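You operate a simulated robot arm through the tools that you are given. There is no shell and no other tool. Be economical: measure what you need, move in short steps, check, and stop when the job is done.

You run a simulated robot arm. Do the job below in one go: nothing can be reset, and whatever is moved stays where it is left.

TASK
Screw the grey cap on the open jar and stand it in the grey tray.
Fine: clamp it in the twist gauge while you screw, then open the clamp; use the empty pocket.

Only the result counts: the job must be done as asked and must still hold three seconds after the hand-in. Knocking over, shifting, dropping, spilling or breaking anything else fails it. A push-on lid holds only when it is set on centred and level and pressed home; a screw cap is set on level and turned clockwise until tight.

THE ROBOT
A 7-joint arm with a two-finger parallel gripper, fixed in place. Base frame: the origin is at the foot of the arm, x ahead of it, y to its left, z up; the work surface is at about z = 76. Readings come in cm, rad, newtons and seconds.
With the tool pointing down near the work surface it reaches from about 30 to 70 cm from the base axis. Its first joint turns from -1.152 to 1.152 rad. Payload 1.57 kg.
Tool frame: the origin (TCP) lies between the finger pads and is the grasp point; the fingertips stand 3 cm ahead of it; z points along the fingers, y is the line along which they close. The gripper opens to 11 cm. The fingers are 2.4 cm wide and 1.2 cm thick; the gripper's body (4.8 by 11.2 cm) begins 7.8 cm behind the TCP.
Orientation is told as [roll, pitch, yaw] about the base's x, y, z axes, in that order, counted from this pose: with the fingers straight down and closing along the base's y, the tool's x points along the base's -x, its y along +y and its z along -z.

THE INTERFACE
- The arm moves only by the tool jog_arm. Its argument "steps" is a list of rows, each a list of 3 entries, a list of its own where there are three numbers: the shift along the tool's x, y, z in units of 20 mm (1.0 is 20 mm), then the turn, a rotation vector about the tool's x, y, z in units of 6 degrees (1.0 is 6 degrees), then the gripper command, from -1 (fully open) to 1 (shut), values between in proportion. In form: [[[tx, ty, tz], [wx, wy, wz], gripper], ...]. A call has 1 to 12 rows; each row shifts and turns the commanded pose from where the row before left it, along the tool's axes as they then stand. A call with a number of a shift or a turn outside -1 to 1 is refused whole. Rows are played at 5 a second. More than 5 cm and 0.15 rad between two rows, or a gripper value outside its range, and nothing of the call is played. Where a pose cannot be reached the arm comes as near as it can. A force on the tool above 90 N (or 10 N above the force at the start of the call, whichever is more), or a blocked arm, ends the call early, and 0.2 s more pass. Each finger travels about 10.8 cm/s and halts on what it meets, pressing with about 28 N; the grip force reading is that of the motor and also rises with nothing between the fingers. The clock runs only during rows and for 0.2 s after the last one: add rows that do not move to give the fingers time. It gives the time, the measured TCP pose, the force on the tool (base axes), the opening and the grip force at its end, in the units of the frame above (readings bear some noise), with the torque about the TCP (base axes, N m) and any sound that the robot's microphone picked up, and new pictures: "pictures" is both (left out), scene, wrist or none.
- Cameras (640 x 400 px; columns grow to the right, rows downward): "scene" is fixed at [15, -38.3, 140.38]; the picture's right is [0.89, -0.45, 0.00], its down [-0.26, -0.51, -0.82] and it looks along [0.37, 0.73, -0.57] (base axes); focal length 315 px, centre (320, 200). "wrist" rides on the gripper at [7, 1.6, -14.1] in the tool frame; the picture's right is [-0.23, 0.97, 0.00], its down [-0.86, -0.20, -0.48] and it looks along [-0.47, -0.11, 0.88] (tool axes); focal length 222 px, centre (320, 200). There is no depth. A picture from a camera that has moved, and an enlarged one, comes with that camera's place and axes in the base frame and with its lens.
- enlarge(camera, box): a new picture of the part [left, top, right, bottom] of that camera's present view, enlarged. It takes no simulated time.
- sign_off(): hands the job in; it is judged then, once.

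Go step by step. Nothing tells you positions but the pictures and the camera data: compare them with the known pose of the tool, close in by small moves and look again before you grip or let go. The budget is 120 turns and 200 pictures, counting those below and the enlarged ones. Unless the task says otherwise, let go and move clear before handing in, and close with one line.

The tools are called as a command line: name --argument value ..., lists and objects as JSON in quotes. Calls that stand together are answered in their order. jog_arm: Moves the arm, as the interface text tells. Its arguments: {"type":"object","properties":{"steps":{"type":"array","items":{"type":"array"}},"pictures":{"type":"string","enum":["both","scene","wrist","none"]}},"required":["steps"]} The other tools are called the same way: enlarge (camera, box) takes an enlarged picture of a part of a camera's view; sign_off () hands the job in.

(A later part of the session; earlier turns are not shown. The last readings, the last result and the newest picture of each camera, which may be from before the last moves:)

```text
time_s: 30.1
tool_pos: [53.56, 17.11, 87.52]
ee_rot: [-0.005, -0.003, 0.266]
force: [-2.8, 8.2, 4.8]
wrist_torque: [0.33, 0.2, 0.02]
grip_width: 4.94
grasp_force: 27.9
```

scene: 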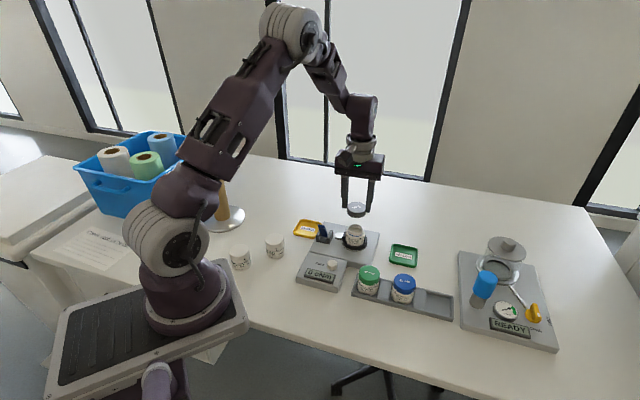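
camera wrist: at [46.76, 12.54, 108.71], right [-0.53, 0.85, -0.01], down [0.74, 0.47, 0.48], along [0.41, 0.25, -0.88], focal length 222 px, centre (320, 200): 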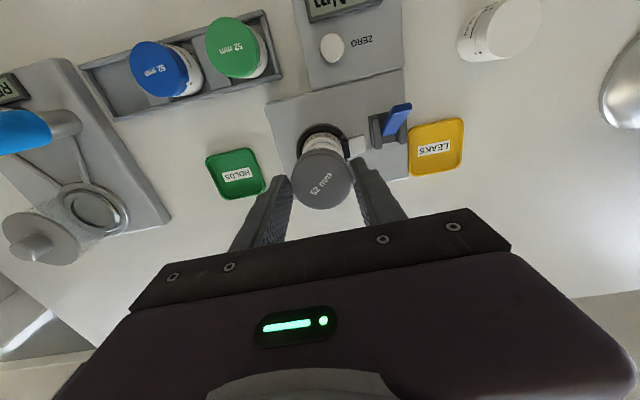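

jog_arm --steps '[[[0, 0.06, 0], [0, 0, 0], 1], [[0, 0, 0], [0, 0, 0], 1]]' --pictures "none"

jog_arm --steps '[[[0, 0, 0.005], [0, 0, 1], 1], [[0, 0, 0.005], [0, 0, 1], 1], [[0, 0, 0.005], [0, 0, 1], 1], [[0, 0, 0], [0, 0, 0], 1]]' --pictures "none"

```text
time_s: 30.7
tool_pos: [53.61, 17.17, 87.36]
ee_rot: [-0.008, -0.002, 0.264]
force: [-0.5, -0.4, 6.6]
wrist_torque: [-0.05, 0.01, 0.0]
grip_width: 4.95
grasp_force: 27.3
```

```text
time_s: 31.7
tool_pos: [53.6, 17.28, 87.29]
ee_rot: [-0.004, -0.005, -0.05]
force: [1.1, 4.8, 11.8]
wrist_torque: [0.04, 0.01, -0.02]
grip_width: 4.96
grasp_force: 28.3
```

Loads are low now. I'll continue turning.

jog_arm --steps '[[[0, 0.02, 0], [0, 0, 1], 1], [[0, 0.02, 0], [0, 0, 1], 1], [[0, 0, 0], [0, 0, 1], 1], [[0, 0, 0], [0, 0, 1], 1], [[0, 0, 0], [0, 0, 1], 1], [[0, 0, 0], [0, 0, 0], 1]]' --pictures "none"

enlarge --camera "scene" --box '[285, 195, 405, 295]'

```text
time_s: 33.1
tool_pos: [53.71, 17.51, 87.25]
ee_rot: [0.002, -0.008, -0.574]
force: [12.1, 23.8, 1.1]
wrist_torque: [0.85, -0.32, 0.09]
grip_width: 4.94
grasp_force: 27.9
```

```text
4.00 times, centred on (345, 245) of scene
camera zoom: at [15.03, -38.25, 140.39], right [0.89, -0.45, 0.0], down [-0.26, -0.51, -0.82], along [0.37, 0.73, -0.57], focal length 1260 px, centre (220, 20)
```

zoom: 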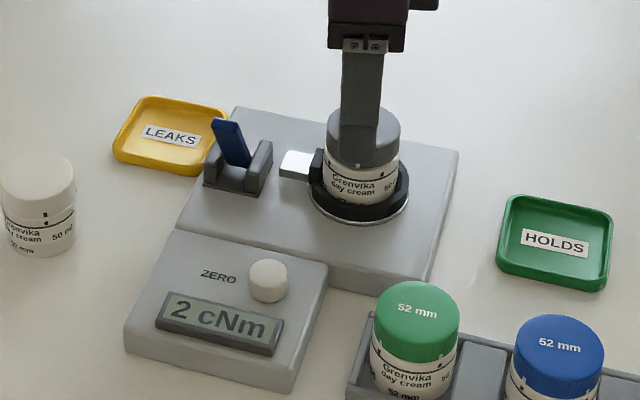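

A side load of about 26 N has built up because the grip isn't exactly coaxial. The cap has engaged, so I'll release, rotate back and regrip centred.

jog_arm --steps '[[[0, 0.06, 0], [0, 0, 0], 1], [[0, 0.04, 0], [0, 0, 0], 1], [[0, 0, 0], [0, 0, 0], 0.0], [[0, 0, 0], [0, 0, 0], -0.3], [[0, 0, 0], [0, 0, 0], -0.3]]'

enlarge --camera "wrist" --box '[220, 110, 420, 250]'

enlarge --camera "scene" --box '[315, 200, 390, 250]'

```text
time_s: 34.3
tool_pos: [53.65, 17.4, 87.45]
ee_rot: [-0.002, -0.004, -0.572]
force: [-0.2, -0.3, 1.0]
wrist_torque: [0.01, -0.01, 0.01]
grip_width: 7.15
grasp_force: 0.0
camera wrist: at [48.53, 22.66, 101.41], right [0.72, 0.7, 0.0], down [0.61, -0.63, 0.48], along [0.34, -0.35, -0.88], focal length 222 px, centre (320, 200)
```

scene: 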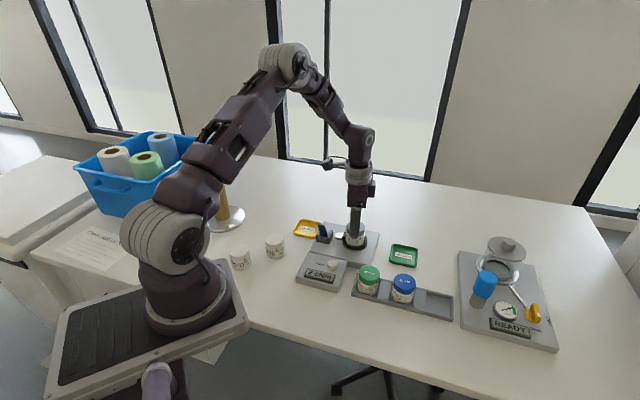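
wrist: 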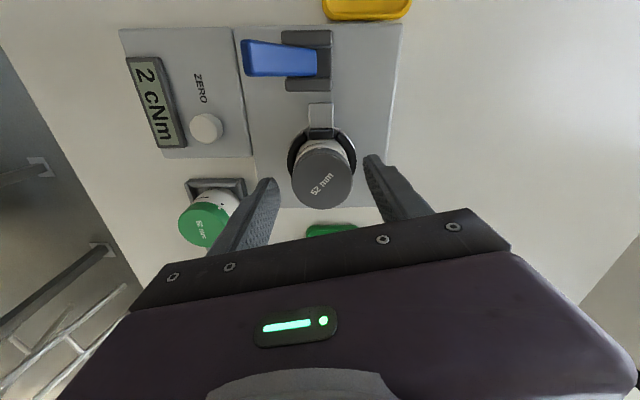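

```text
2.86 times, centred on (320, 180) of wrist
camera zoom: at [48.53, 22.66, 101.41], right [0.72, 0.7, 0.0], down [0.61, -0.63, 0.48], along [0.34, -0.35, -0.88], focal length 635 px, centre (320, 257)
```

zoom: 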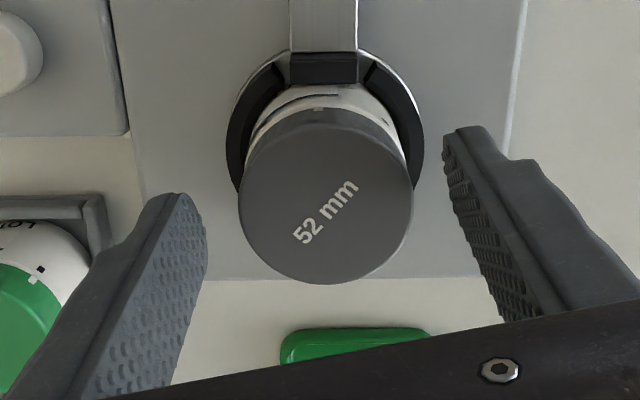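

```text
8.00 times, centred on (352, 225) of scene
camera zoom: at [15.0, -38.3, 140.38], right [0.89, -0.45, 0.0], down [-0.26, -0.51, -0.82], along [0.37, 0.73, -0.57], focal length 2521 px, centre (60, 0)
```

zoom: 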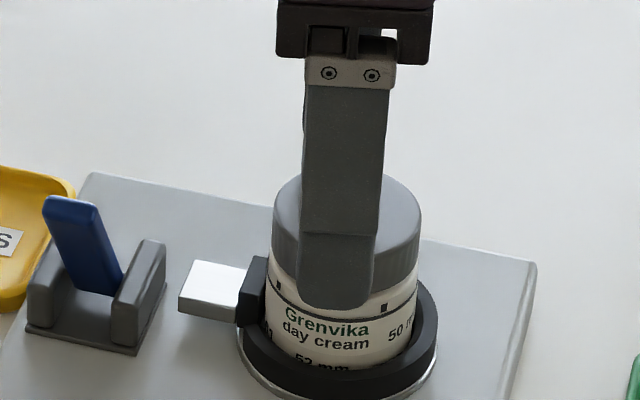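

The cap is engaged and nearly centred. I'll recentre the tool by 1 mm and rotate back counter-clockwise with the fingers open.

jog_arm --steps '[[[0.03, 0.05, 0], [0, 0, -1], -0.3], [[0, 0, 0], [0, 0, -1], -0.3], [[0, 0, 0], [0, 0, -1], -0.3], [[0, 0, 0], [0, 0, -1], -0.3], [[0, 0, 0], [0, 0, -1], -0.3], [[0, 0, 0], [0, 0, -1], -0.3], [[0, 0, 0], [0, 0, -1], -0.3], [[0, 0, 0], [0, 0, -1], -0.3], [[0, 0, 0], [0, 0, -1], -0.3], [[0, 0, 0], [0, 0, -1], -0.3], [[0, 0, 0], [0, 0, -1], -0.3], [[0, 0, 0], [0, 0, -1], -0.3]]' --pictures "none"

jog_arm --steps '[[[0, 0, 0], [0, 0, -1], -0.3], [[0, 0, 0], [0, 0, -1], -0.3], [[0, 0, 0], [0, 0, -1], -0.3], [[0, 0, 0], [0, 0, -1], -0.3], [[0, 0, 0], [0, 0, 0], -0.3]]'

enlarge --camera "wrist" --box '[220, 110, 420, 250]'

```text
time_s: 36.9
tool_pos: [53.76, 17.51, 87.4]
ee_rot: [-0.005, -0.002, 0.684]
force: [-0.4, -0.2, -0.1]
wrist_torque: [0.02, 0.0, 0.0]
grip_width: 7.14
grasp_force: 0.1
```

```text
time_s: 38.1
tool_pos: [53.63, 17.62, 87.4]
ee_rot: [-0.006, 0.003, 1.105]
force: [0.4, 0.2, 0.9]
wrist_torque: [0.0, 0.01, 0.01]
grip_width: 7.16
grasp_force: 0.1
camera wrist: at [48.92, 12.15, 101.47], right [-0.77, 0.64, -0.01], down [0.56, 0.68, 0.48], along [0.31, 0.36, -0.88], focal length 222 px, centre (320, 200)
```

scene: 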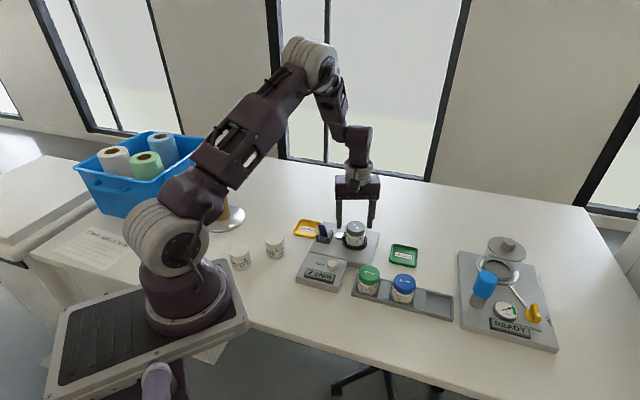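
wrist: 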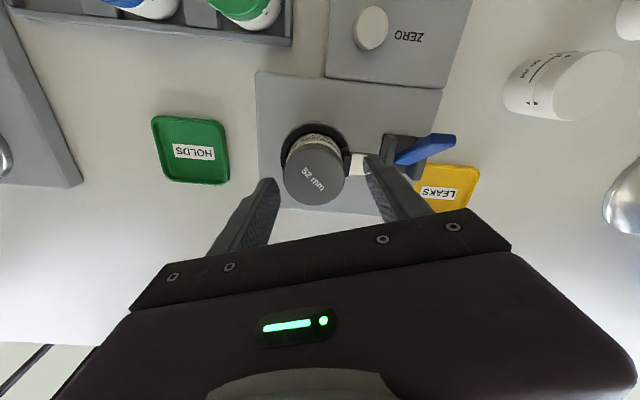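

```text
2.86 times, centred on (320, 180) of wrist
camera zoom: at [48.92, 12.15, 101.47], right [-0.77, 0.64, -0.01], down [0.56, 0.68, 0.48], along [0.31, 0.36, -0.88], focal length 635 px, centre (320, 257)
```

zoom: 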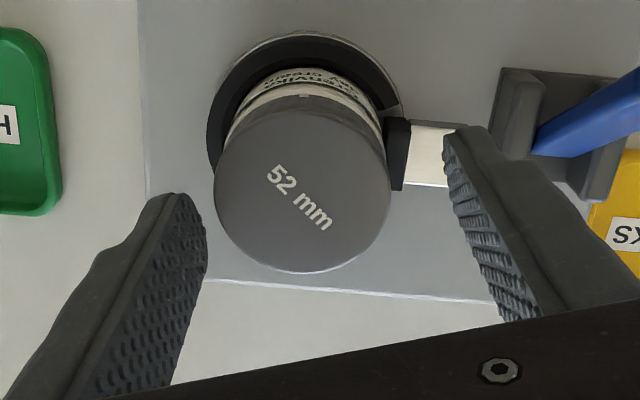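

Comparing the two yaws puts the jar axis at about (54.03, 17.26), so I'll shift the tool there and regrip.

jog_arm --steps '[[[0.05, -0.24, 0], [0, 0, 0], -0.3], [[0, 0, 0], [0, 0, 0], -0.3], [[0, 0, 0], [0, 0, 0], 0.1], [[0, 0, 0], [0, 0, 0], 1], [[0, 0, 0], [0, 0, 0], 1], [[0, 0, 0], [0, 0, 0], 1]]' --pictures "none"

enlarge --camera "wrist" --box '[220, 110, 420, 250]'

enlarge --camera "scene" --box '[315, 200, 390, 250]'

```text
time_s: 39.5
tool_pos: [54.03, 17.38, 87.29]
ee_rot: [-0.007, 0.002, 1.103]
force: [1.7, -0.4, 0.2]
wrist_torque: [-0.06, -0.06, 0.02]
grip_width: 4.93
grasp_force: 28.5
```

```text
2.86 times, centred on (320, 180) of wrist
camera zoom: at [49.3, 11.85, 101.49], right [-0.77, 0.64, -0.01], down [0.56, 0.68, 0.48], along [0.31, 0.36, -0.88], focal length 635 px, centre (320, 257)
```

zoom: 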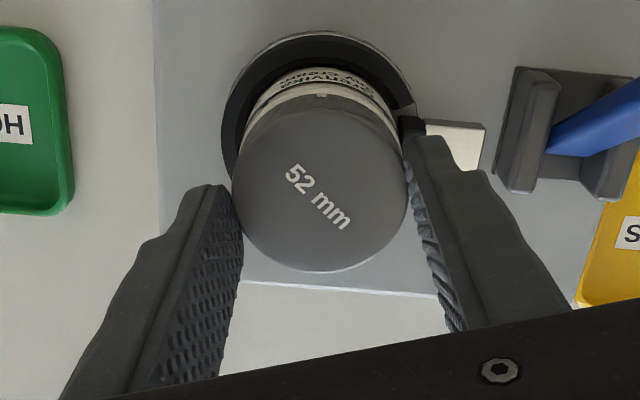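

```text
8.00 times, centred on (352, 225) of scene
camera zoom: at [15.01, -38.31, 140.37], right [0.89, -0.45, 0.0], down [-0.26, -0.51, -0.82], along [0.37, 0.73, -0.57], focal length 2521 px, centre (60, 0)
```

zoom: 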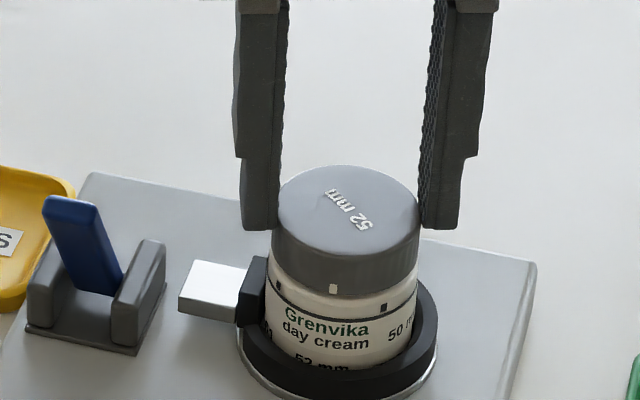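

The regrip is centred with almost zero force, and the cap turned with the gripper last time. I'll continue clockwise.

jog_arm --steps '[[[0, 0, 0.004], [0, 0, 1], 1], [[0, 0, 0.004], [0, 0, 1], 1], [[0, 0, 0.004], [0, 0, 1], 1], [[0, 0, 0.004], [0, 0, 1], 1], [[0, 0, 0.004], [0, 0, 1], 1], [[0, 0, 0.004], [0, 0, 1], 1], [[0, 0, 0], [0, 0, 0], 1]]' --pictures "none"

enlarge --camera "scene" --box '[285, 195, 405, 295]'

```text
time_s: 41.1
tool_pos: [54.02, 17.32, 87.23]
ee_rot: [-0.006, -0.002, 0.474]
force: [-2.1, -1.8, 3.0]
wrist_torque: [-0.07, 0.23, -0.02]
grip_width: 4.9
grasp_force: 27.9
```

```text
4.00 times, centred on (345, 245) of scene
camera zoom: at [14.99, -38.31, 140.37], right [0.89, -0.45, 0.0], down [-0.26, -0.51, -0.82], along [0.37, 0.73, -0.57], focal length 1260 px, centre (220, 20)
```

zoom: 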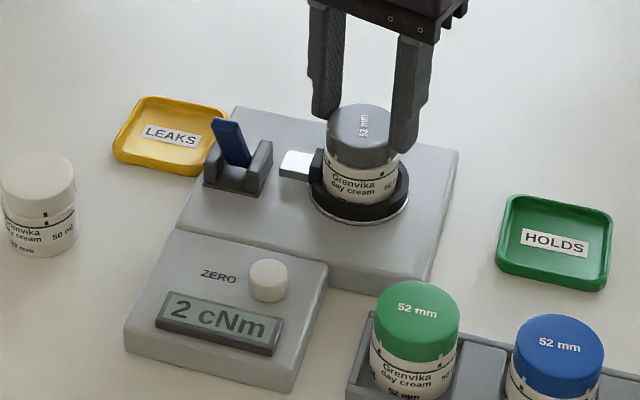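

Centred and smooth at 2 cNm, so I'll continue.

jog_arm --steps '[[[0, 0, 0.004], [0, 0, 1], 1], [[0, 0, 0.004], [0, 0, 1], 1], [[0, 0, 0.004], [0, 0, 1], 1], [[0, 0, 0.004], [0, 0, 1], 1], [[0, 0, 0.004], [0, 0, 1], 1], [[0, 0, 0.004], [0, 0, 1], 1], [[0, 0, 0.004], [0, 0, 1], 1], [[0, 0, 0.004], [0, 0, 1], 1], [[0, 0, 0], [0, 0, 0], 1]]' --pictures "none"

enlarge --camera "scene" --box '[285, 195, 405, 295]'

```text
time_s: 43.1
tool_pos: [54.23, 17.31, 87.28]
ee_rot: [-0.002, -0.005, -0.365]
force: [-4.0, 2.0, 2.2]
wrist_torque: [0.08, 0.25, -0.01]
grip_width: 4.92
grasp_force: 27.8
```

```text
4.00 times, centred on (345, 245) of scene
camera zoom: at [14.99, -38.3, 140.38], right [0.89, -0.45, 0.0], down [-0.26, -0.51, -0.82], along [0.37, 0.73, -0.57], focal length 1260 px, centre (220, 20)
```

zoom: 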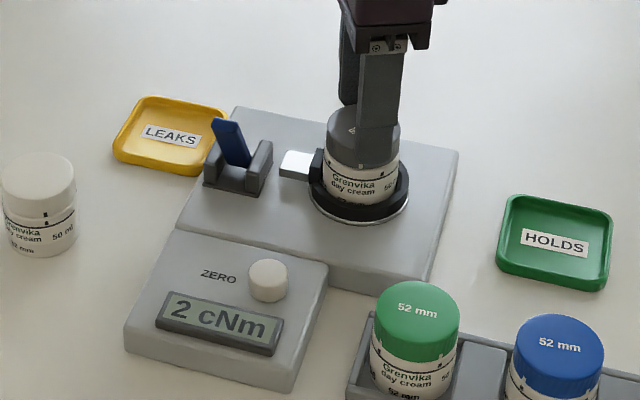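

jog_arm --steps '[[[0, 0, 0.004], [0, 0, 1], 1], [[0, 0, 0.004], [0, 0, 1], 1], [[0, 0, 0.004], [0, 0, 1], 1], [[0, 0, 0.004], [0, 0, 1], 1], [[0, 0, 0.004], [0, 0, 1], 1], [[0, 0, 0.004], [0, 0, 1], 1], [[0, 0, 0.004], [0, 0, 1], 1], [[0, 0, 0.004], [0, 0, 1], 1], [[0, 0, 0], [0, 0, 0], 1]]' --pictures "none"

enlarge --camera "scene" --box '[285, 195, 405, 295]'

```text
time_s: 45.1
tool_pos: [53.98, 17.3, 87.22]
ee_rot: [0.004, -0.004, -1.203]
force: [-2.6, 2.4, 8.6]
wrist_torque: [0.06, 0.12, 0.0]
grip_width: 4.93
grasp_force: 28.0
```

```text
4.00 times, centred on (345, 245) of scene
camera zoom: at [14.99, -38.3, 140.38], right [0.89, -0.45, 0.0], down [-0.26, -0.51, -0.82], along [0.37, 0.73, -0.57], focal length 1260 px, centre (220, 20)
```

zoom: 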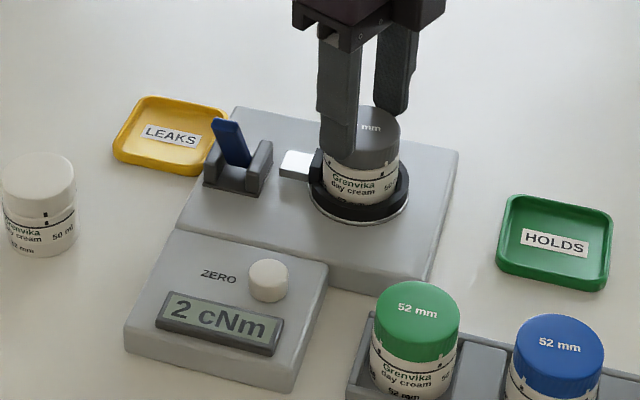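

jog_arm --steps '[[[0, 0, 0.002], [0, 0, 1], 1], [[0, 0, 0.002], [0, 0, 1], 1], [[0, 0, 0.002], [0, 0, 1], 1], [[0, 0, 0.002], [0, 0, 1], 1], [[0, 0, 0.002], [0, 0, 1], 1], [[0, 0, 0.002], [0, 0, 1], 1], [[0, 0, 0.002], [0, 0, 1], 1], [[0, 0, 0.002], [0, 0, 1], 1], [[0, 0, 0], [0, 0, 0], 1]]' --pictures "none"

enlarge --camera "scene" --box '[285, 195, 405, 295]'

```text
time_s: 47.1
tool_pos: [54.11, 17.36, 86.91]
ee_rot: [0.004, -0.001, -2.038]
force: [1.2, 2.2, 1.8]
wrist_torque: [0.03, 0.08, 0.0]
grip_width: 4.92
grasp_force: 27.8
```

```text
4.00 times, centred on (345, 245) of scene
camera zoom: at [15.0, -38.3, 140.38], right [0.89, -0.45, 0.0], down [-0.26, -0.51, -0.82], along [0.37, 0.73, -0.57], focal length 1260 px, centre (220, 20)
```

zoom: 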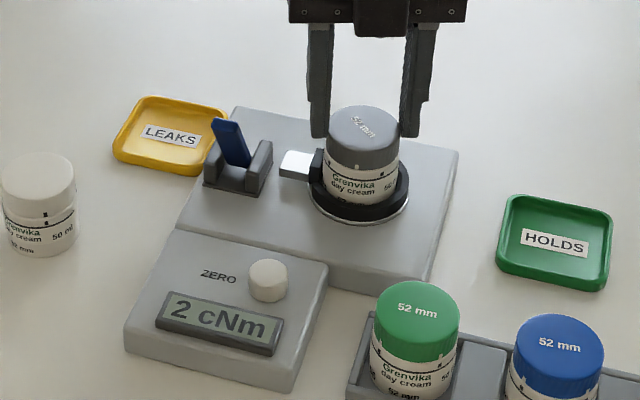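

jog_arm --steps '[[[0, 0, 0.003], [0, 0, 1], 1], [[0, 0, 0.003], [0, 0, 1], 1], [[0, 0, 0.003], [0, 0, 1], 1], [[0, 0, 0.003], [0, 0, 1], 1], [[0, 0, 0.003], [0, 0, 1], 1], [[0, 0, 0], [0, 0, 0], 1]]' --pictures "none"

enlarge --camera "scene" --box '[285, 195, 405, 295]'

```text
time_s: 48.5
tool_pos: [54.04, 17.32, 87.15]
ee_rot: [0.006, 0.002, -2.56]
force: [-4.3, 0.7, 3.8]
wrist_torque: [-0.08, 0.34, -0.01]
grip_width: 4.92
grasp_force: 28.1
```

```text
4.00 times, centred on (345, 245) of scene
camera zoom: at [14.99, -38.3, 140.38], right [0.89, -0.45, 0.0], down [-0.26, -0.51, -0.82], along [0.37, 0.73, -0.57], focal length 1260 px, centre (220, 20)
```

zoom: 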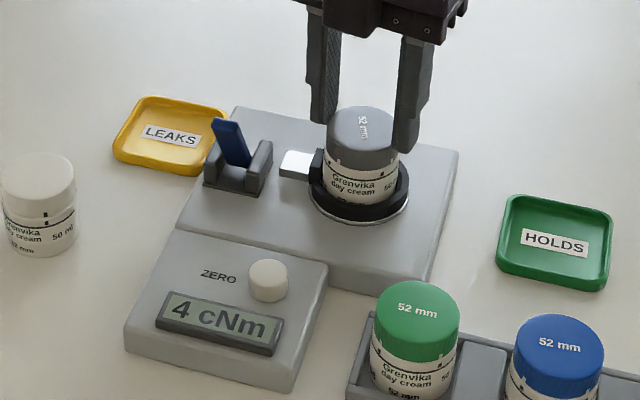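

The torque is rising (4 cNm). I'll turn on in smaller amounts.

jog_arm --steps '[[[0, 0, 0.002], [0, 0, 0.7], 1], [[0, 0, 0.002], [0, 0, 0.7], 1], [[0, 0, 0.002], [0, 0, 0.6], 1], [[0, 0, 0], [0, 0, 0], 1]]' --pictures "none"

enlarge --camera "scene" --box '[285, 195, 405, 295]'

```text
time_s: 49.5
tool_pos: [54.03, 17.22, 87.18]
ee_rot: [0.006, 0.002, -2.772]
force: [-3.0, 1.2, 1.7]
wrist_torque: [0.0, 0.22, 0.04]
grip_width: 4.9
grasp_force: 28.1
```

```text
4.00 times, centred on (345, 245) of scene
camera zoom: at [14.99, -38.3, 140.38], right [0.89, -0.45, 0.0], down [-0.26, -0.51, -0.82], along [0.37, 0.73, -0.57], focal length 1260 px, centre (220, 20)
```

zoom: 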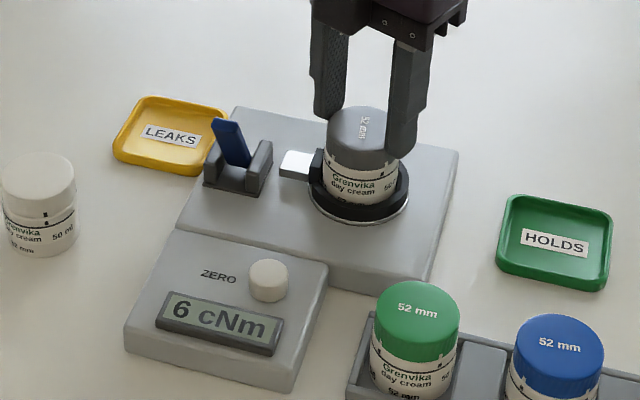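

enlarge --camera "scene" --box '[325, 200, 385, 250]'

enlarge --camera "wrist" --box '[220, 110, 420, 250]'

```text
8.00 times, centred on (355, 225) of scene
camera zoom: at [14.99, -38.3, 140.38], right [0.89, -0.45, 0.0], down [-0.26, -0.51, -0.82], along [0.37, 0.73, -0.57], focal length 2521 px, centre (40, 0)
```

zoom: 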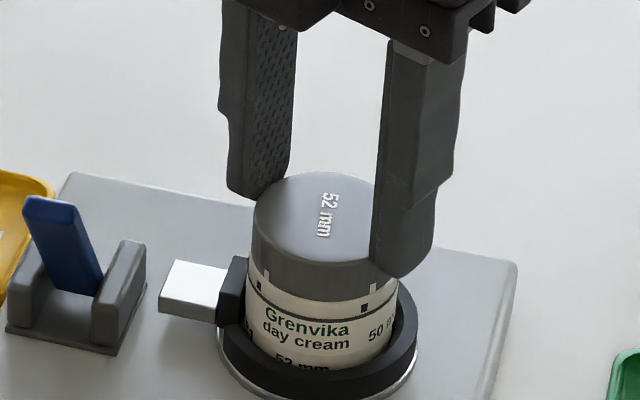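

```text
2.86 times, centred on (320, 180) of wrist
camera zoom: at [60.99, 18.33, 101.21], right [0.14, -0.99, 0.0], down [-0.87, -0.12, 0.47], along [-0.47, -0.07, -0.88], focal length 635 px, centre (320, 257)
```

zoom: 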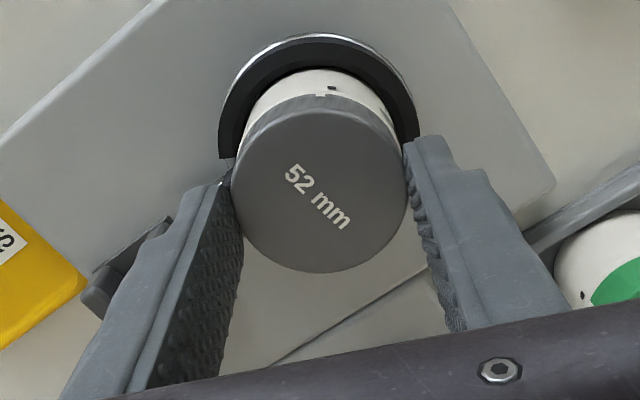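

No slip, and the ticks on the cap are about 6° short of the jar's marks. I'll keep turning.

jog_arm --steps '[[[0, 0, 0.001], [0, 0, 0.5], 1], [[0, 0, 0.001], [0, 0, 0.5], 1], [[0, 0, 0], [0, 0, 0], 1]]' --pictures "none"

enlarge --camera "scene" --box '[285, 195, 405, 295]'

enlarge --camera "scene" --box '[335, 220, 380, 250]'

```text
time_s: 50.3
tool_pos: [54.05, 17.37, 87.05]
ee_rot: [0.005, 0.003, -2.874]
force: [-1.4, -1.1, -0.1]
wrist_torque: [-0.03, 0.08, -0.01]
grip_width: 4.92
grasp_force: 27.9
```

```text
4.00 times, centred on (345, 245) of scene
camera zoom: at [15.0, -38.3, 140.38], right [0.89, -0.45, 0.0], down [-0.26, -0.51, -0.82], along [0.37, 0.73, -0.57], focal length 1260 px, centre (220, 20)
```

zoom: 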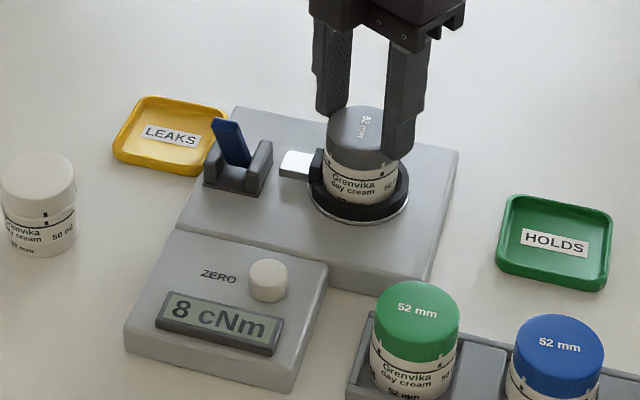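

```text
13.33 times, centred on (358, 235) of scene
camera zoom: at [15.0, -38.3, 140.38], right [0.89, -0.45, 0.0], down [-0.26, -0.51, -0.82], along [0.37, 0.73, -0.57], focal length 4201 px, centre (-180, -267)
```

zoom: 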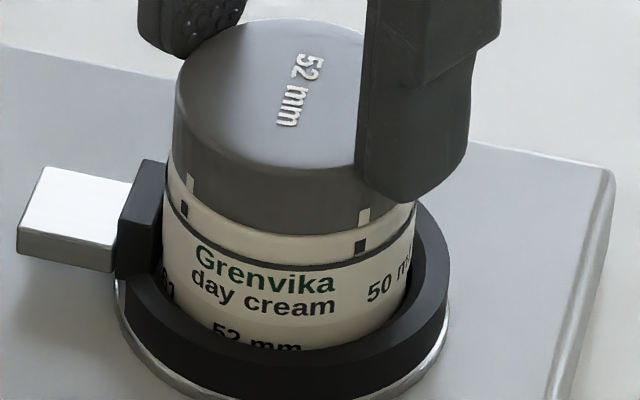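

8 cNm, and the ticks are nearly aligned. I'll check how the ticks sit on the finished jars for comparison.

enlarge --camera "scene" --box '[350, 260, 425, 310]'

enlarge --camera "scene" --box '[225, 228, 295, 275]'

```text
8.00 times, centred on (388, 285) of scene
camera zoom: at [15.0, -38.3, 140.38], right [0.89, -0.45, 0.0], down [-0.26, -0.51, -0.82], along [0.37, 0.73, -0.57], focal length 2521 px, centre (-220, -480)
```

zoom: 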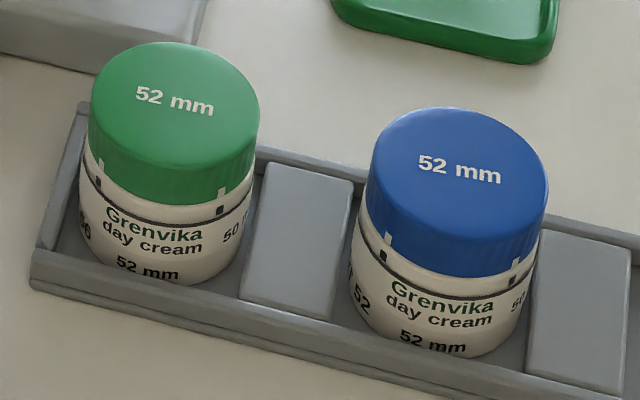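

```text
8.51 times, centred on (260, 252) of scene
camera zoom: at [15.0, -38.3, 140.38], right [0.89, -0.45, 0.0], down [-0.26, -0.51, -0.82], along [0.37, 0.73, -0.57], focal length 2682 px, centre (831, -238)
```

zoom: 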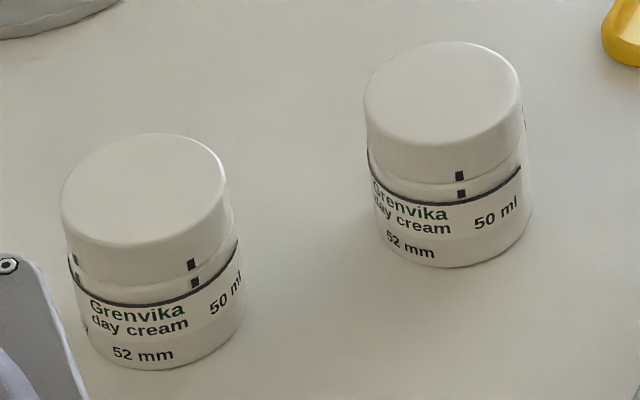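

jog_arm --steps '[[[0, 0, 0], [0, 0, 0.35], 1], [[0, 0, 0], [0, 0, 0], 1]]' --pictures "none"

enlarge --camera "scene" --box '[300, 210, 390, 290]'

```text
time_s: 50.9
tool_pos: [54.05, 17.42, 87.14]
ee_rot: [0.005, 0.004, -2.913]
force: [0.5, 0.5, -0.7]
wrist_torque: [-0.08, 0.04, 0.24]
grip_width: 4.91
grasp_force: 28.0
```

```text
5.00 times, centred on (345, 250) of scene
camera zoom: at [15.0, -38.3, 140.38], right [0.89, -0.45, 0.0], down [-0.26, -0.51, -0.82], along [0.37, 0.73, -0.57], focal length 1576 px, centre (195, -50)
```

zoom: 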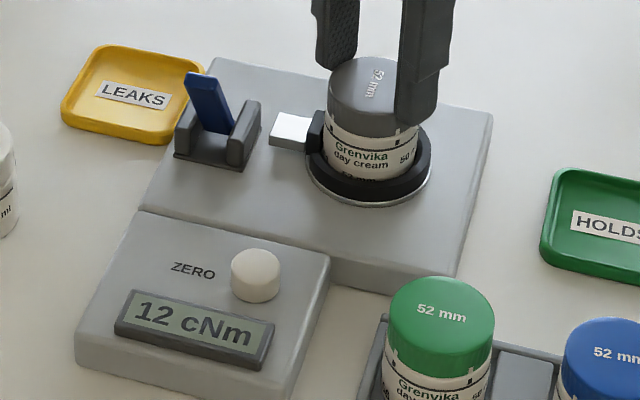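

The torque is climbing fast (12 cNm, with the wrist at 0.24 N m). A tiny bit more.

jog_arm --steps '[[[0, 0, 0], [0, 0, 0.2], 1], [[0, 0, 0], [0, 0, 0], 1], [[0, 0, 0], [0, 0, 0], 1]]' --pictures "none"

enlarge --camera "scene" --box '[300, 210, 390, 290]'

enlarge --camera "scene" --box '[335, 220, 380, 250]'

```text
time_s: 51.7
tool_pos: [53.94, 17.35, 87.08]
ee_rot: [0.005, 0.004, -2.934]
force: [0.3, 0.0, -0.2]
wrist_torque: [0.02, -0.02, 0.47]
grip_width: 4.93
grasp_force: 27.9
```

```text
5.00 times, centred on (345, 250) of scene
camera zoom: at [15.0, -38.3, 140.38], right [0.89, -0.45, 0.0], down [-0.26, -0.51, -0.82], along [0.37, 0.73, -0.57], focal length 1576 px, centre (195, -50)
```

zoom: 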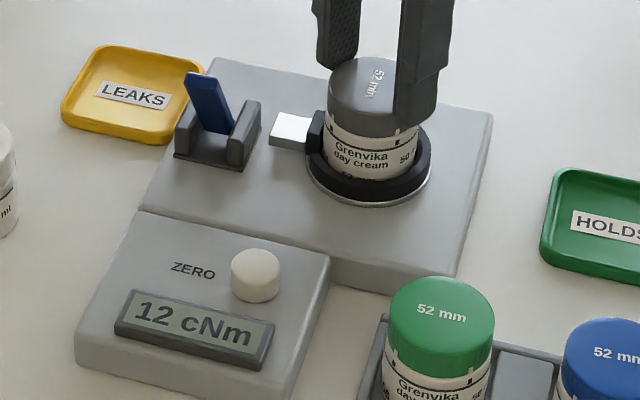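

```text
13.33 times, centred on (358, 235) of scene
camera zoom: at [15.0, -38.3, 140.38], right [0.89, -0.45, 0.0], down [-0.26, -0.51, -0.82], along [0.37, 0.73, -0.57], focal length 4201 px, centre (-180, -267)
```

zoom: 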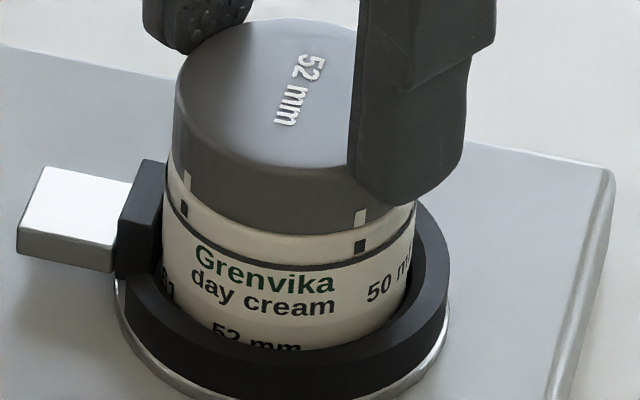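

The ticks are aligned and the cap is on its stop. One more small nudge to be sure it is tight.

jog_arm --steps '[[[0, 0, 0], [0, 0, 0.3], 1], [[0, 0, 0], [0, 0, 0], 1], [[0, 0, 0], [0, 0, 0], 1]]' --pictures "none"

enlarge --camera "scene" --box '[300, 210, 390, 290]'

```text
time_s: 52.5
tool_pos: [54.09, 17.29, 87.12]
ee_rot: [0.004, 0.004, -2.965]
force: [-0.3, 0.8, -0.9]
wrist_torque: [0.03, -0.01, 0.38]
grip_width: 4.91
grasp_force: 28.1
```

```text
5.00 times, centred on (345, 250) of scene
camera zoom: at [15.0, -38.3, 140.38], right [0.89, -0.45, 0.0], down [-0.26, -0.51, -0.82], along [0.37, 0.73, -0.57], focal length 1576 px, centre (195, -50)
```

zoom: 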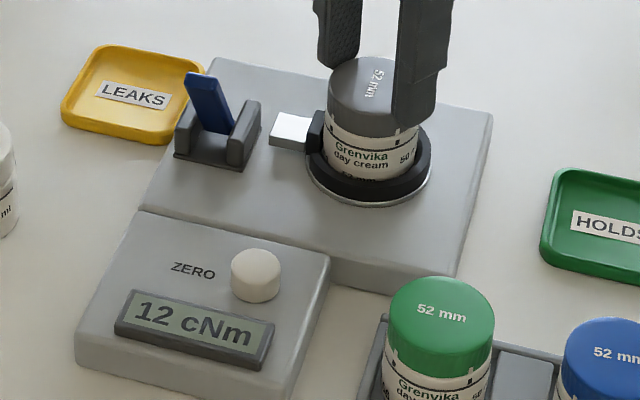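

The cap is tight, so the fingers only slip now. I'll release, rise, turn to line up with the lever (yaw ≈ -2.354) and close the fingers.

jog_arm --steps '[[[0, 0, 0], [0, 0, 0], 0], [[0, 0, 0], [0, 0, 0], -0.3], [[0, 0, 0], [0, 0, 0], -0.3], [[0, 0, -0.5], [0, 0, 0], -0.3], [[0, 0, -1], [0, 0, 0], -0.3], [[0, 0, -1], [0, 0, 0], -0.3], [[0, 0, -1], [0, 0, 0], -0.3], [[0, 0, -1], [0, 0, 0], -0.3], [[0, 0, 0], [0, 0, 0], -0.3]]' --pictures "none"

jog_arm --steps '[[[0, 0, 0], [0, 0, -1], 1], [[0, 0, 0], [0, 0, -1], 1], [[0, 0, 0], [0, 0, -1], 1], [[0, 0, 0], [0, 0, -1], 1], [[0, 0, 0], [0, 0, -1], 1], [[0, 0, 0], [0, 0, -0.83], 1], [[0, 0, 0], [0, 0, 0], 1]]'

enlarge --camera "scene" --box '[300, 190, 390, 250]'

```text
time_s: 54.5
tool_pos: [54.03, 17.42, 96.12]
ee_rot: [0.006, 0.004, -2.965]
force: [-0.2, -0.5, 0.0]
wrist_torque: [0.01, 0.01, 0.02]
grip_width: 7.13
grasp_force: 0.1
```

```text
time_s: 56.1
tool_pos: [53.98, 17.38, 96.09]
ee_rot: [0.009, -0.002, -2.353]
force: [0.9, 0.3, -0.2]
wrist_torque: [-0.01, -0.02, 0.0]
grip_width: 0.02
grasp_force: 21.5
camera wrist: at [59.92, 21.13, 110.25], right [0.53, -0.85, 0.01], down [-0.75, -0.46, 0.48], along [-0.4, -0.26, -0.88], focal length 222 px, centre (320, 200)
```

scene: 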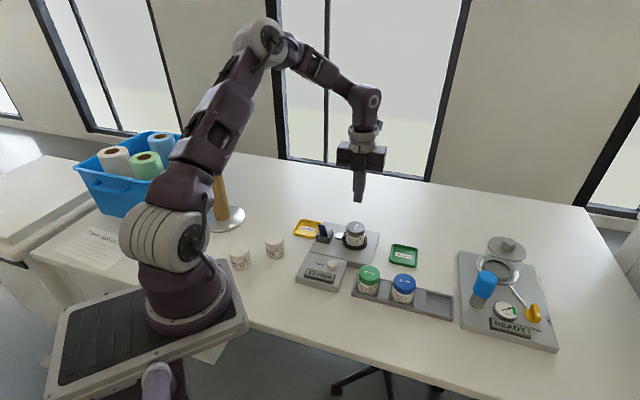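
wrist: 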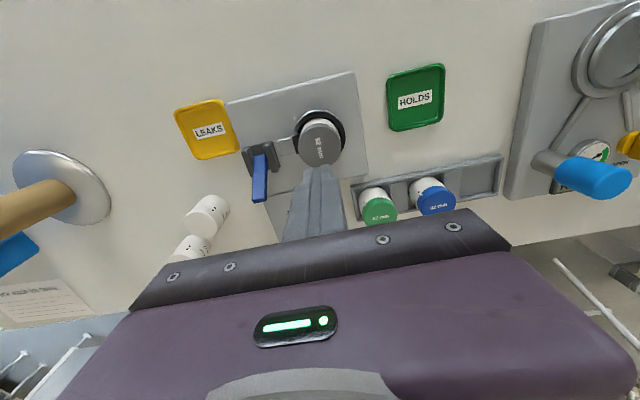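

```text
6.67 times, centred on (345, 220) of scene
camera zoom: at [15.0, -38.3, 140.38], right [0.89, -0.45, 0.0], down [-0.26, -0.51, -0.82], along [0.37, 0.73, -0.57], focal length 2101 px, centre (153, 67)
```

zoom: 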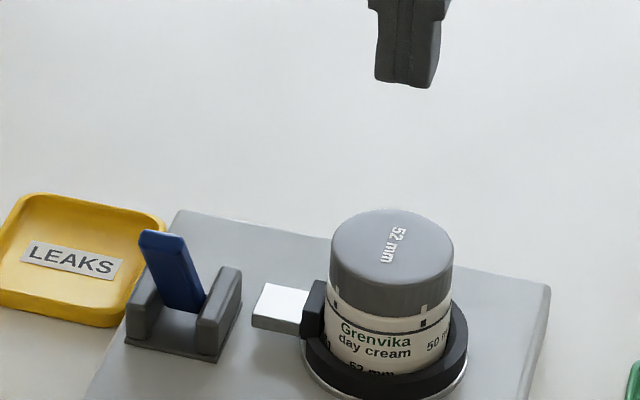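

The capped jar looks right, with the ticks aligned. To open the clamp I'll go to the near side of the lever at about (42.9, 17.9) and descend.

jog_arm --steps '[[[-0.75, -0.82, 0], [0, 0, 0], 1], [[-0.75, -0.82, 0], [0, 0, 0], 1], [[-0.75, -0.82, 0], [0, 0, 0], 1], [[-0.75, -0.82, 0], [0, 0, 0], 1], [[-0.75, -0.82, 0], [0, 0, 0], 1], [[0, 0, 0.9], [0, 0, 0], 1], [[0, 0, 0.9], [0, 0, 0], 1], [[0, 0, 0.9], [0, 0, 0], 1], [[0, 0, 0.9], [0, 0, 0], 1], [[0, 0, 0], [0, 0, 0], 1]]'

enlarge --camera "scene" --box '[300, 190, 390, 250]'

enlarge --camera "wrist" --box '[220, 80, 420, 220]'

```text
time_s: 58.3
tool_pos: [42.88, 17.73, 88.89]
ee_rot: [0.007, -0.001, -2.354]
force: [0.6, -0.3, 0.9]
wrist_torque: [0.01, 0.06, -0.02]
grip_width: 0.01
grasp_force: 21.4
camera wrist: at [48.86, 21.6, 103.0], right [0.53, -0.85, 0.01], down [-0.75, -0.46, 0.48], along [-0.4, -0.26, -0.88], focal length 222 px, centre (320, 200)
```

scene: 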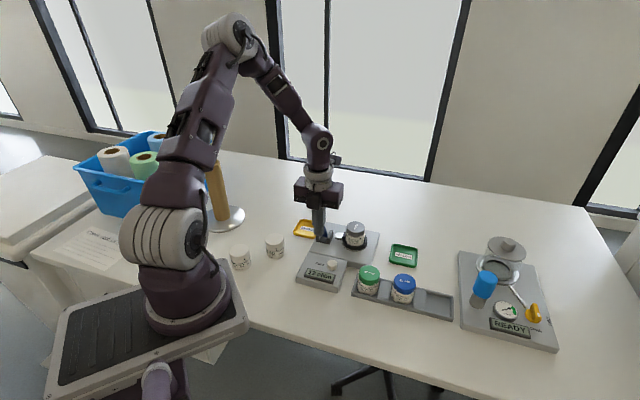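
wrist: 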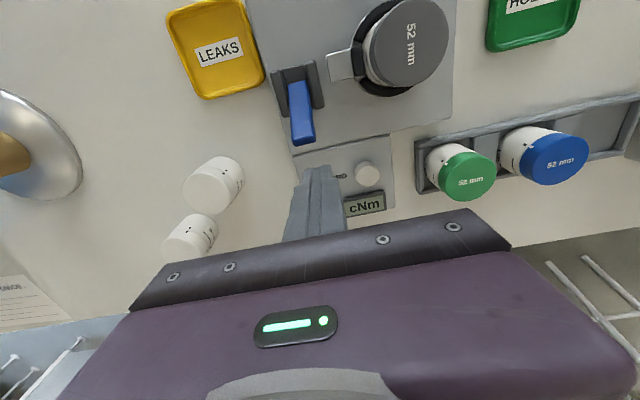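

```text
6.67 times, centred on (345, 220) of scene
camera zoom: at [15.0, -38.3, 140.38], right [0.89, -0.45, 0.0], down [-0.26, -0.51, -0.82], along [0.37, 0.73, -0.57], focal length 2101 px, centre (153, 67)
```

zoom: 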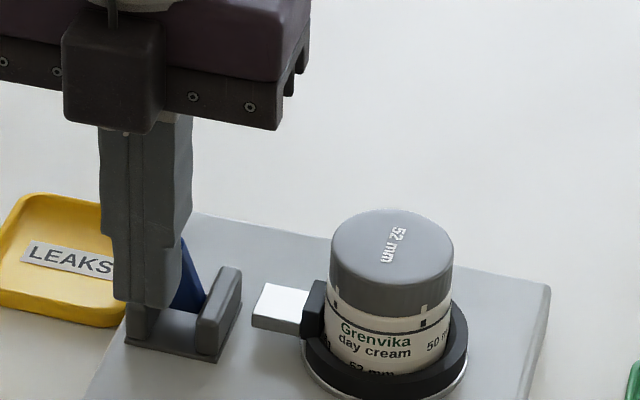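

```text
2.86 times, centred on (320, 150) of wrist
camera zoom: at [48.86, 21.6, 103.0], right [0.53, -0.85, 0.01], down [-0.75, -0.46, 0.48], along [-0.4, -0.26, -0.88], focal length 635 px, centre (320, 343)
```

zoom: 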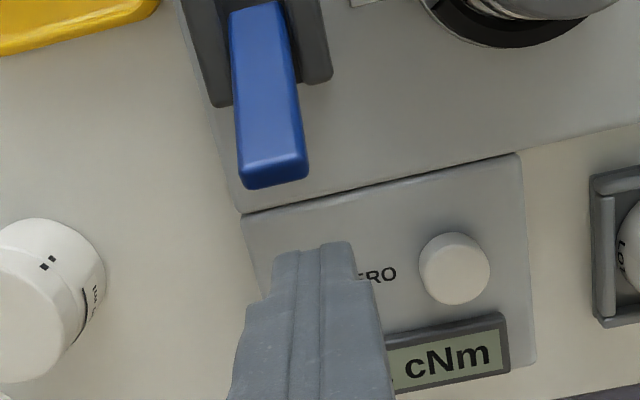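

I'll shift 0.5 cm towards the lever line, lower 2 cm and begin pushing along +x/+y.

jog_arm --steps '[[[0, -0.25, 0.5], [0, 0, 0], 1], [[0, 0, 0.5], [0, 0, 0], 1], [[0.4, 0, 0], [0, 0, 0], 1], [[0.4, 0, 0], [0, 0, 0], 1], [[0.4, 0, 0], [0, 0, 0], 1], [[0.4, 0, 0], [0, 0, 0], 1], [[0.4, 0, 0], [0, 0, 0], 1], [[0, 0, 0], [0, 0, 0], 1]]' --pictures "none"

enlarge --camera "scene" --box '[300, 190, 390, 250]'

```text
time_s: 60.1
tool_pos: [45.49, 20.96, 86.87]
ee_rot: [0.006, -0.002, -2.353]
force: [0.0, -0.2, 0.6]
wrist_torque: [0.0, 0.0, -0.03]
grip_width: 0.0
grasp_force: 21.2
```

```text
6.67 times, centred on (345, 220) of scene
camera zoom: at [15.0, -38.3, 140.38], right [0.89, -0.45, 0.0], down [-0.26, -0.51, -0.82], along [0.37, 0.73, -0.57], focal length 2101 px, centre (153, 67)
```

zoom: 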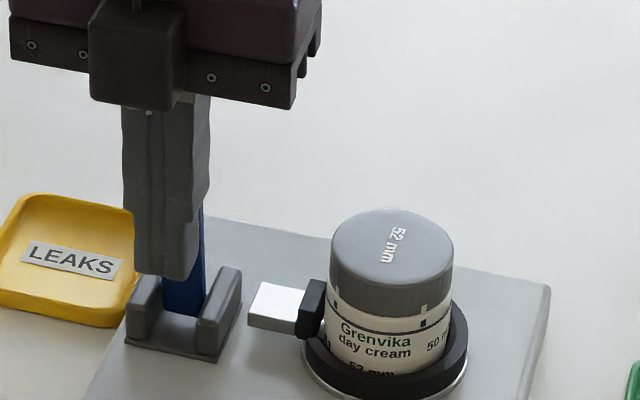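

Lever is moving and the pad is retracting. I'll continue to the open end.

jog_arm --steps '[[[0.4, 0, 0], [0, 0, 0], 1], [[0.4, 0, 0], [0, 0, 0], 1], [[0.3, 0, 0], [0, 0, 0], 1], [[0.2, 0, 0], [0, 0, 0], 1], [[0, 0, 0], [0, 0, 0], 1]]' --pictures "none"

enlarge --camera "scene" --box '[300, 190, 390, 250]'

```text
time_s: 61.3
tool_pos: [47.44, 22.75, 86.82]
ee_rot: [0.006, -0.001, -2.356]
force: [-0.4, 0.0, 0.5]
wrist_torque: [0.04, 0.05, 0.02]
grip_width: 0.01
grasp_force: 21.4
```

```text
6.67 times, centred on (345, 220) of scene
camera zoom: at [15.0, -38.3, 140.38], right [0.89, -0.45, 0.0], down [-0.26, -0.51, -0.82], along [0.37, 0.73, -0.57], focal length 2101 px, centre (153, 67)
```

zoom: 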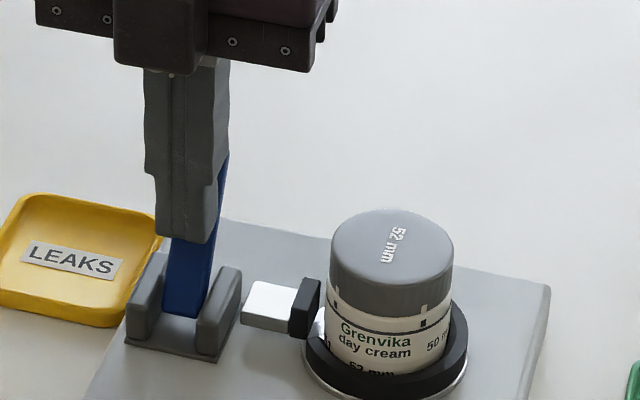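

jog_arm --steps '[[[0.15, 0, 0], [0, 0, 0], 1], [[0.1, 0, 0], [0, 0, 0], 1], [[0, 0, 0], [0, 0, 0], 1]]' --pictures "none"

jog_arm --steps '[[[-0.5, 0, 0], [0, 0, 0], 1], [[-0.5, 0, -0.3], [0, 0, 0], 1], [[0, 0, -1], [0, 0, 0], 1], [[0, 0, -1], [0, 0, 0], 1], [[0, 0, -1], [0, 0, 0], 1], [[0, 0, -1], [0, 0, 0], 1], [[0, 0, -0.5], [0, 0, 0], 1], [[0, 0, 0], [0, 0, 0], 1]]'

enlarge --camera "scene" --box '[300, 200, 390, 260]'

enlarge --camera "scene" --box '[345, 255, 465, 335]'

```text
time_s: 62.1
tool_pos: [47.51, 23.02, 86.79]
ee_rot: [0.004, -0.005, -2.356]
force: [-13.9, -10.3, 8.6]
wrist_torque: [-0.35, 0.23, 0.1]
grip_width: 0.0
grasp_force: 21.3
```

```text
time_s: 63.9
tool_pos: [46.24, 21.91, 96.4]
ee_rot: [0.006, -0.001, -2.354]
force: [0.9, 0.4, 0.3]
wrist_torque: [0.02, -0.04, 0.04]
grip_width: 0.01
grasp_force: 21.2
camera wrist: at [52.05, 25.65, 110.61], right [0.53, -0.85, 0.01], down [-0.75, -0.46, 0.48], along [-0.4, -0.26, -0.88], focal length 222 px, centre (320, 200)
```

scene: 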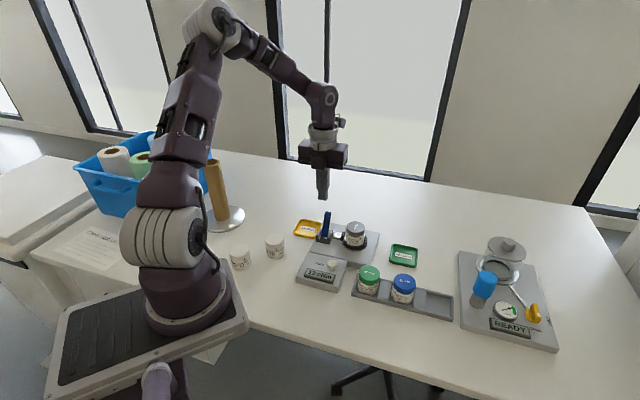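
wrist: 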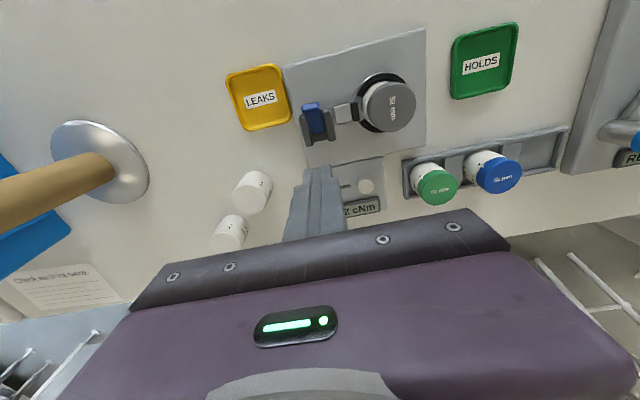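

```text
6.67 times, centred on (345, 230) of scene
camera zoom: at [15.0, -38.3, 140.38], right [0.89, -0.45, 0.0], down [-0.26, -0.51, -0.82], along [0.37, 0.73, -0.57], focal length 2101 px, centre (153, 0)
```

zoom: 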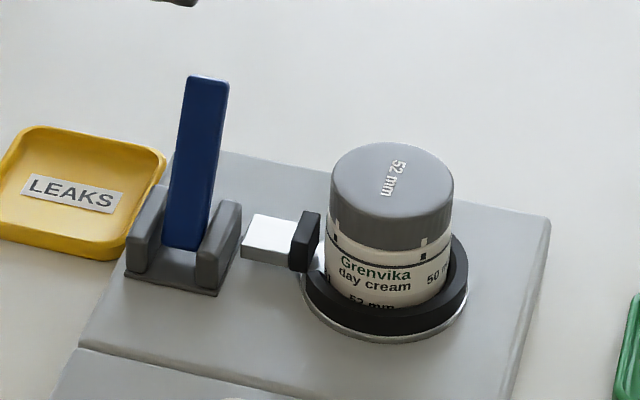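

```text
5.00 times, centred on (405, 295) of scene
camera zoom: at [15.0, -38.3, 140.38], right [0.89, -0.45, 0.0], down [-0.26, -0.51, -0.82], along [0.37, 0.73, -0.57], focal length 1576 px, centre (-105, -275)
```

zoom: 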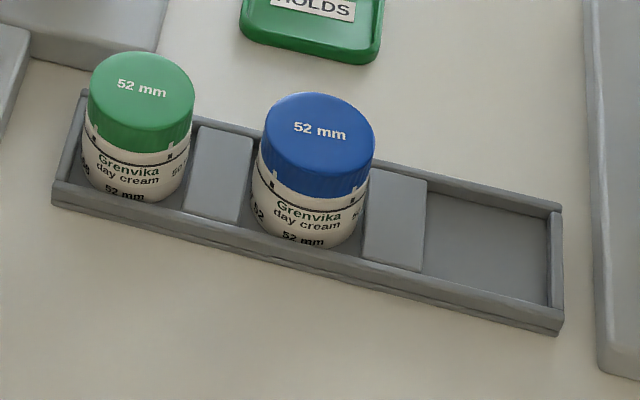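

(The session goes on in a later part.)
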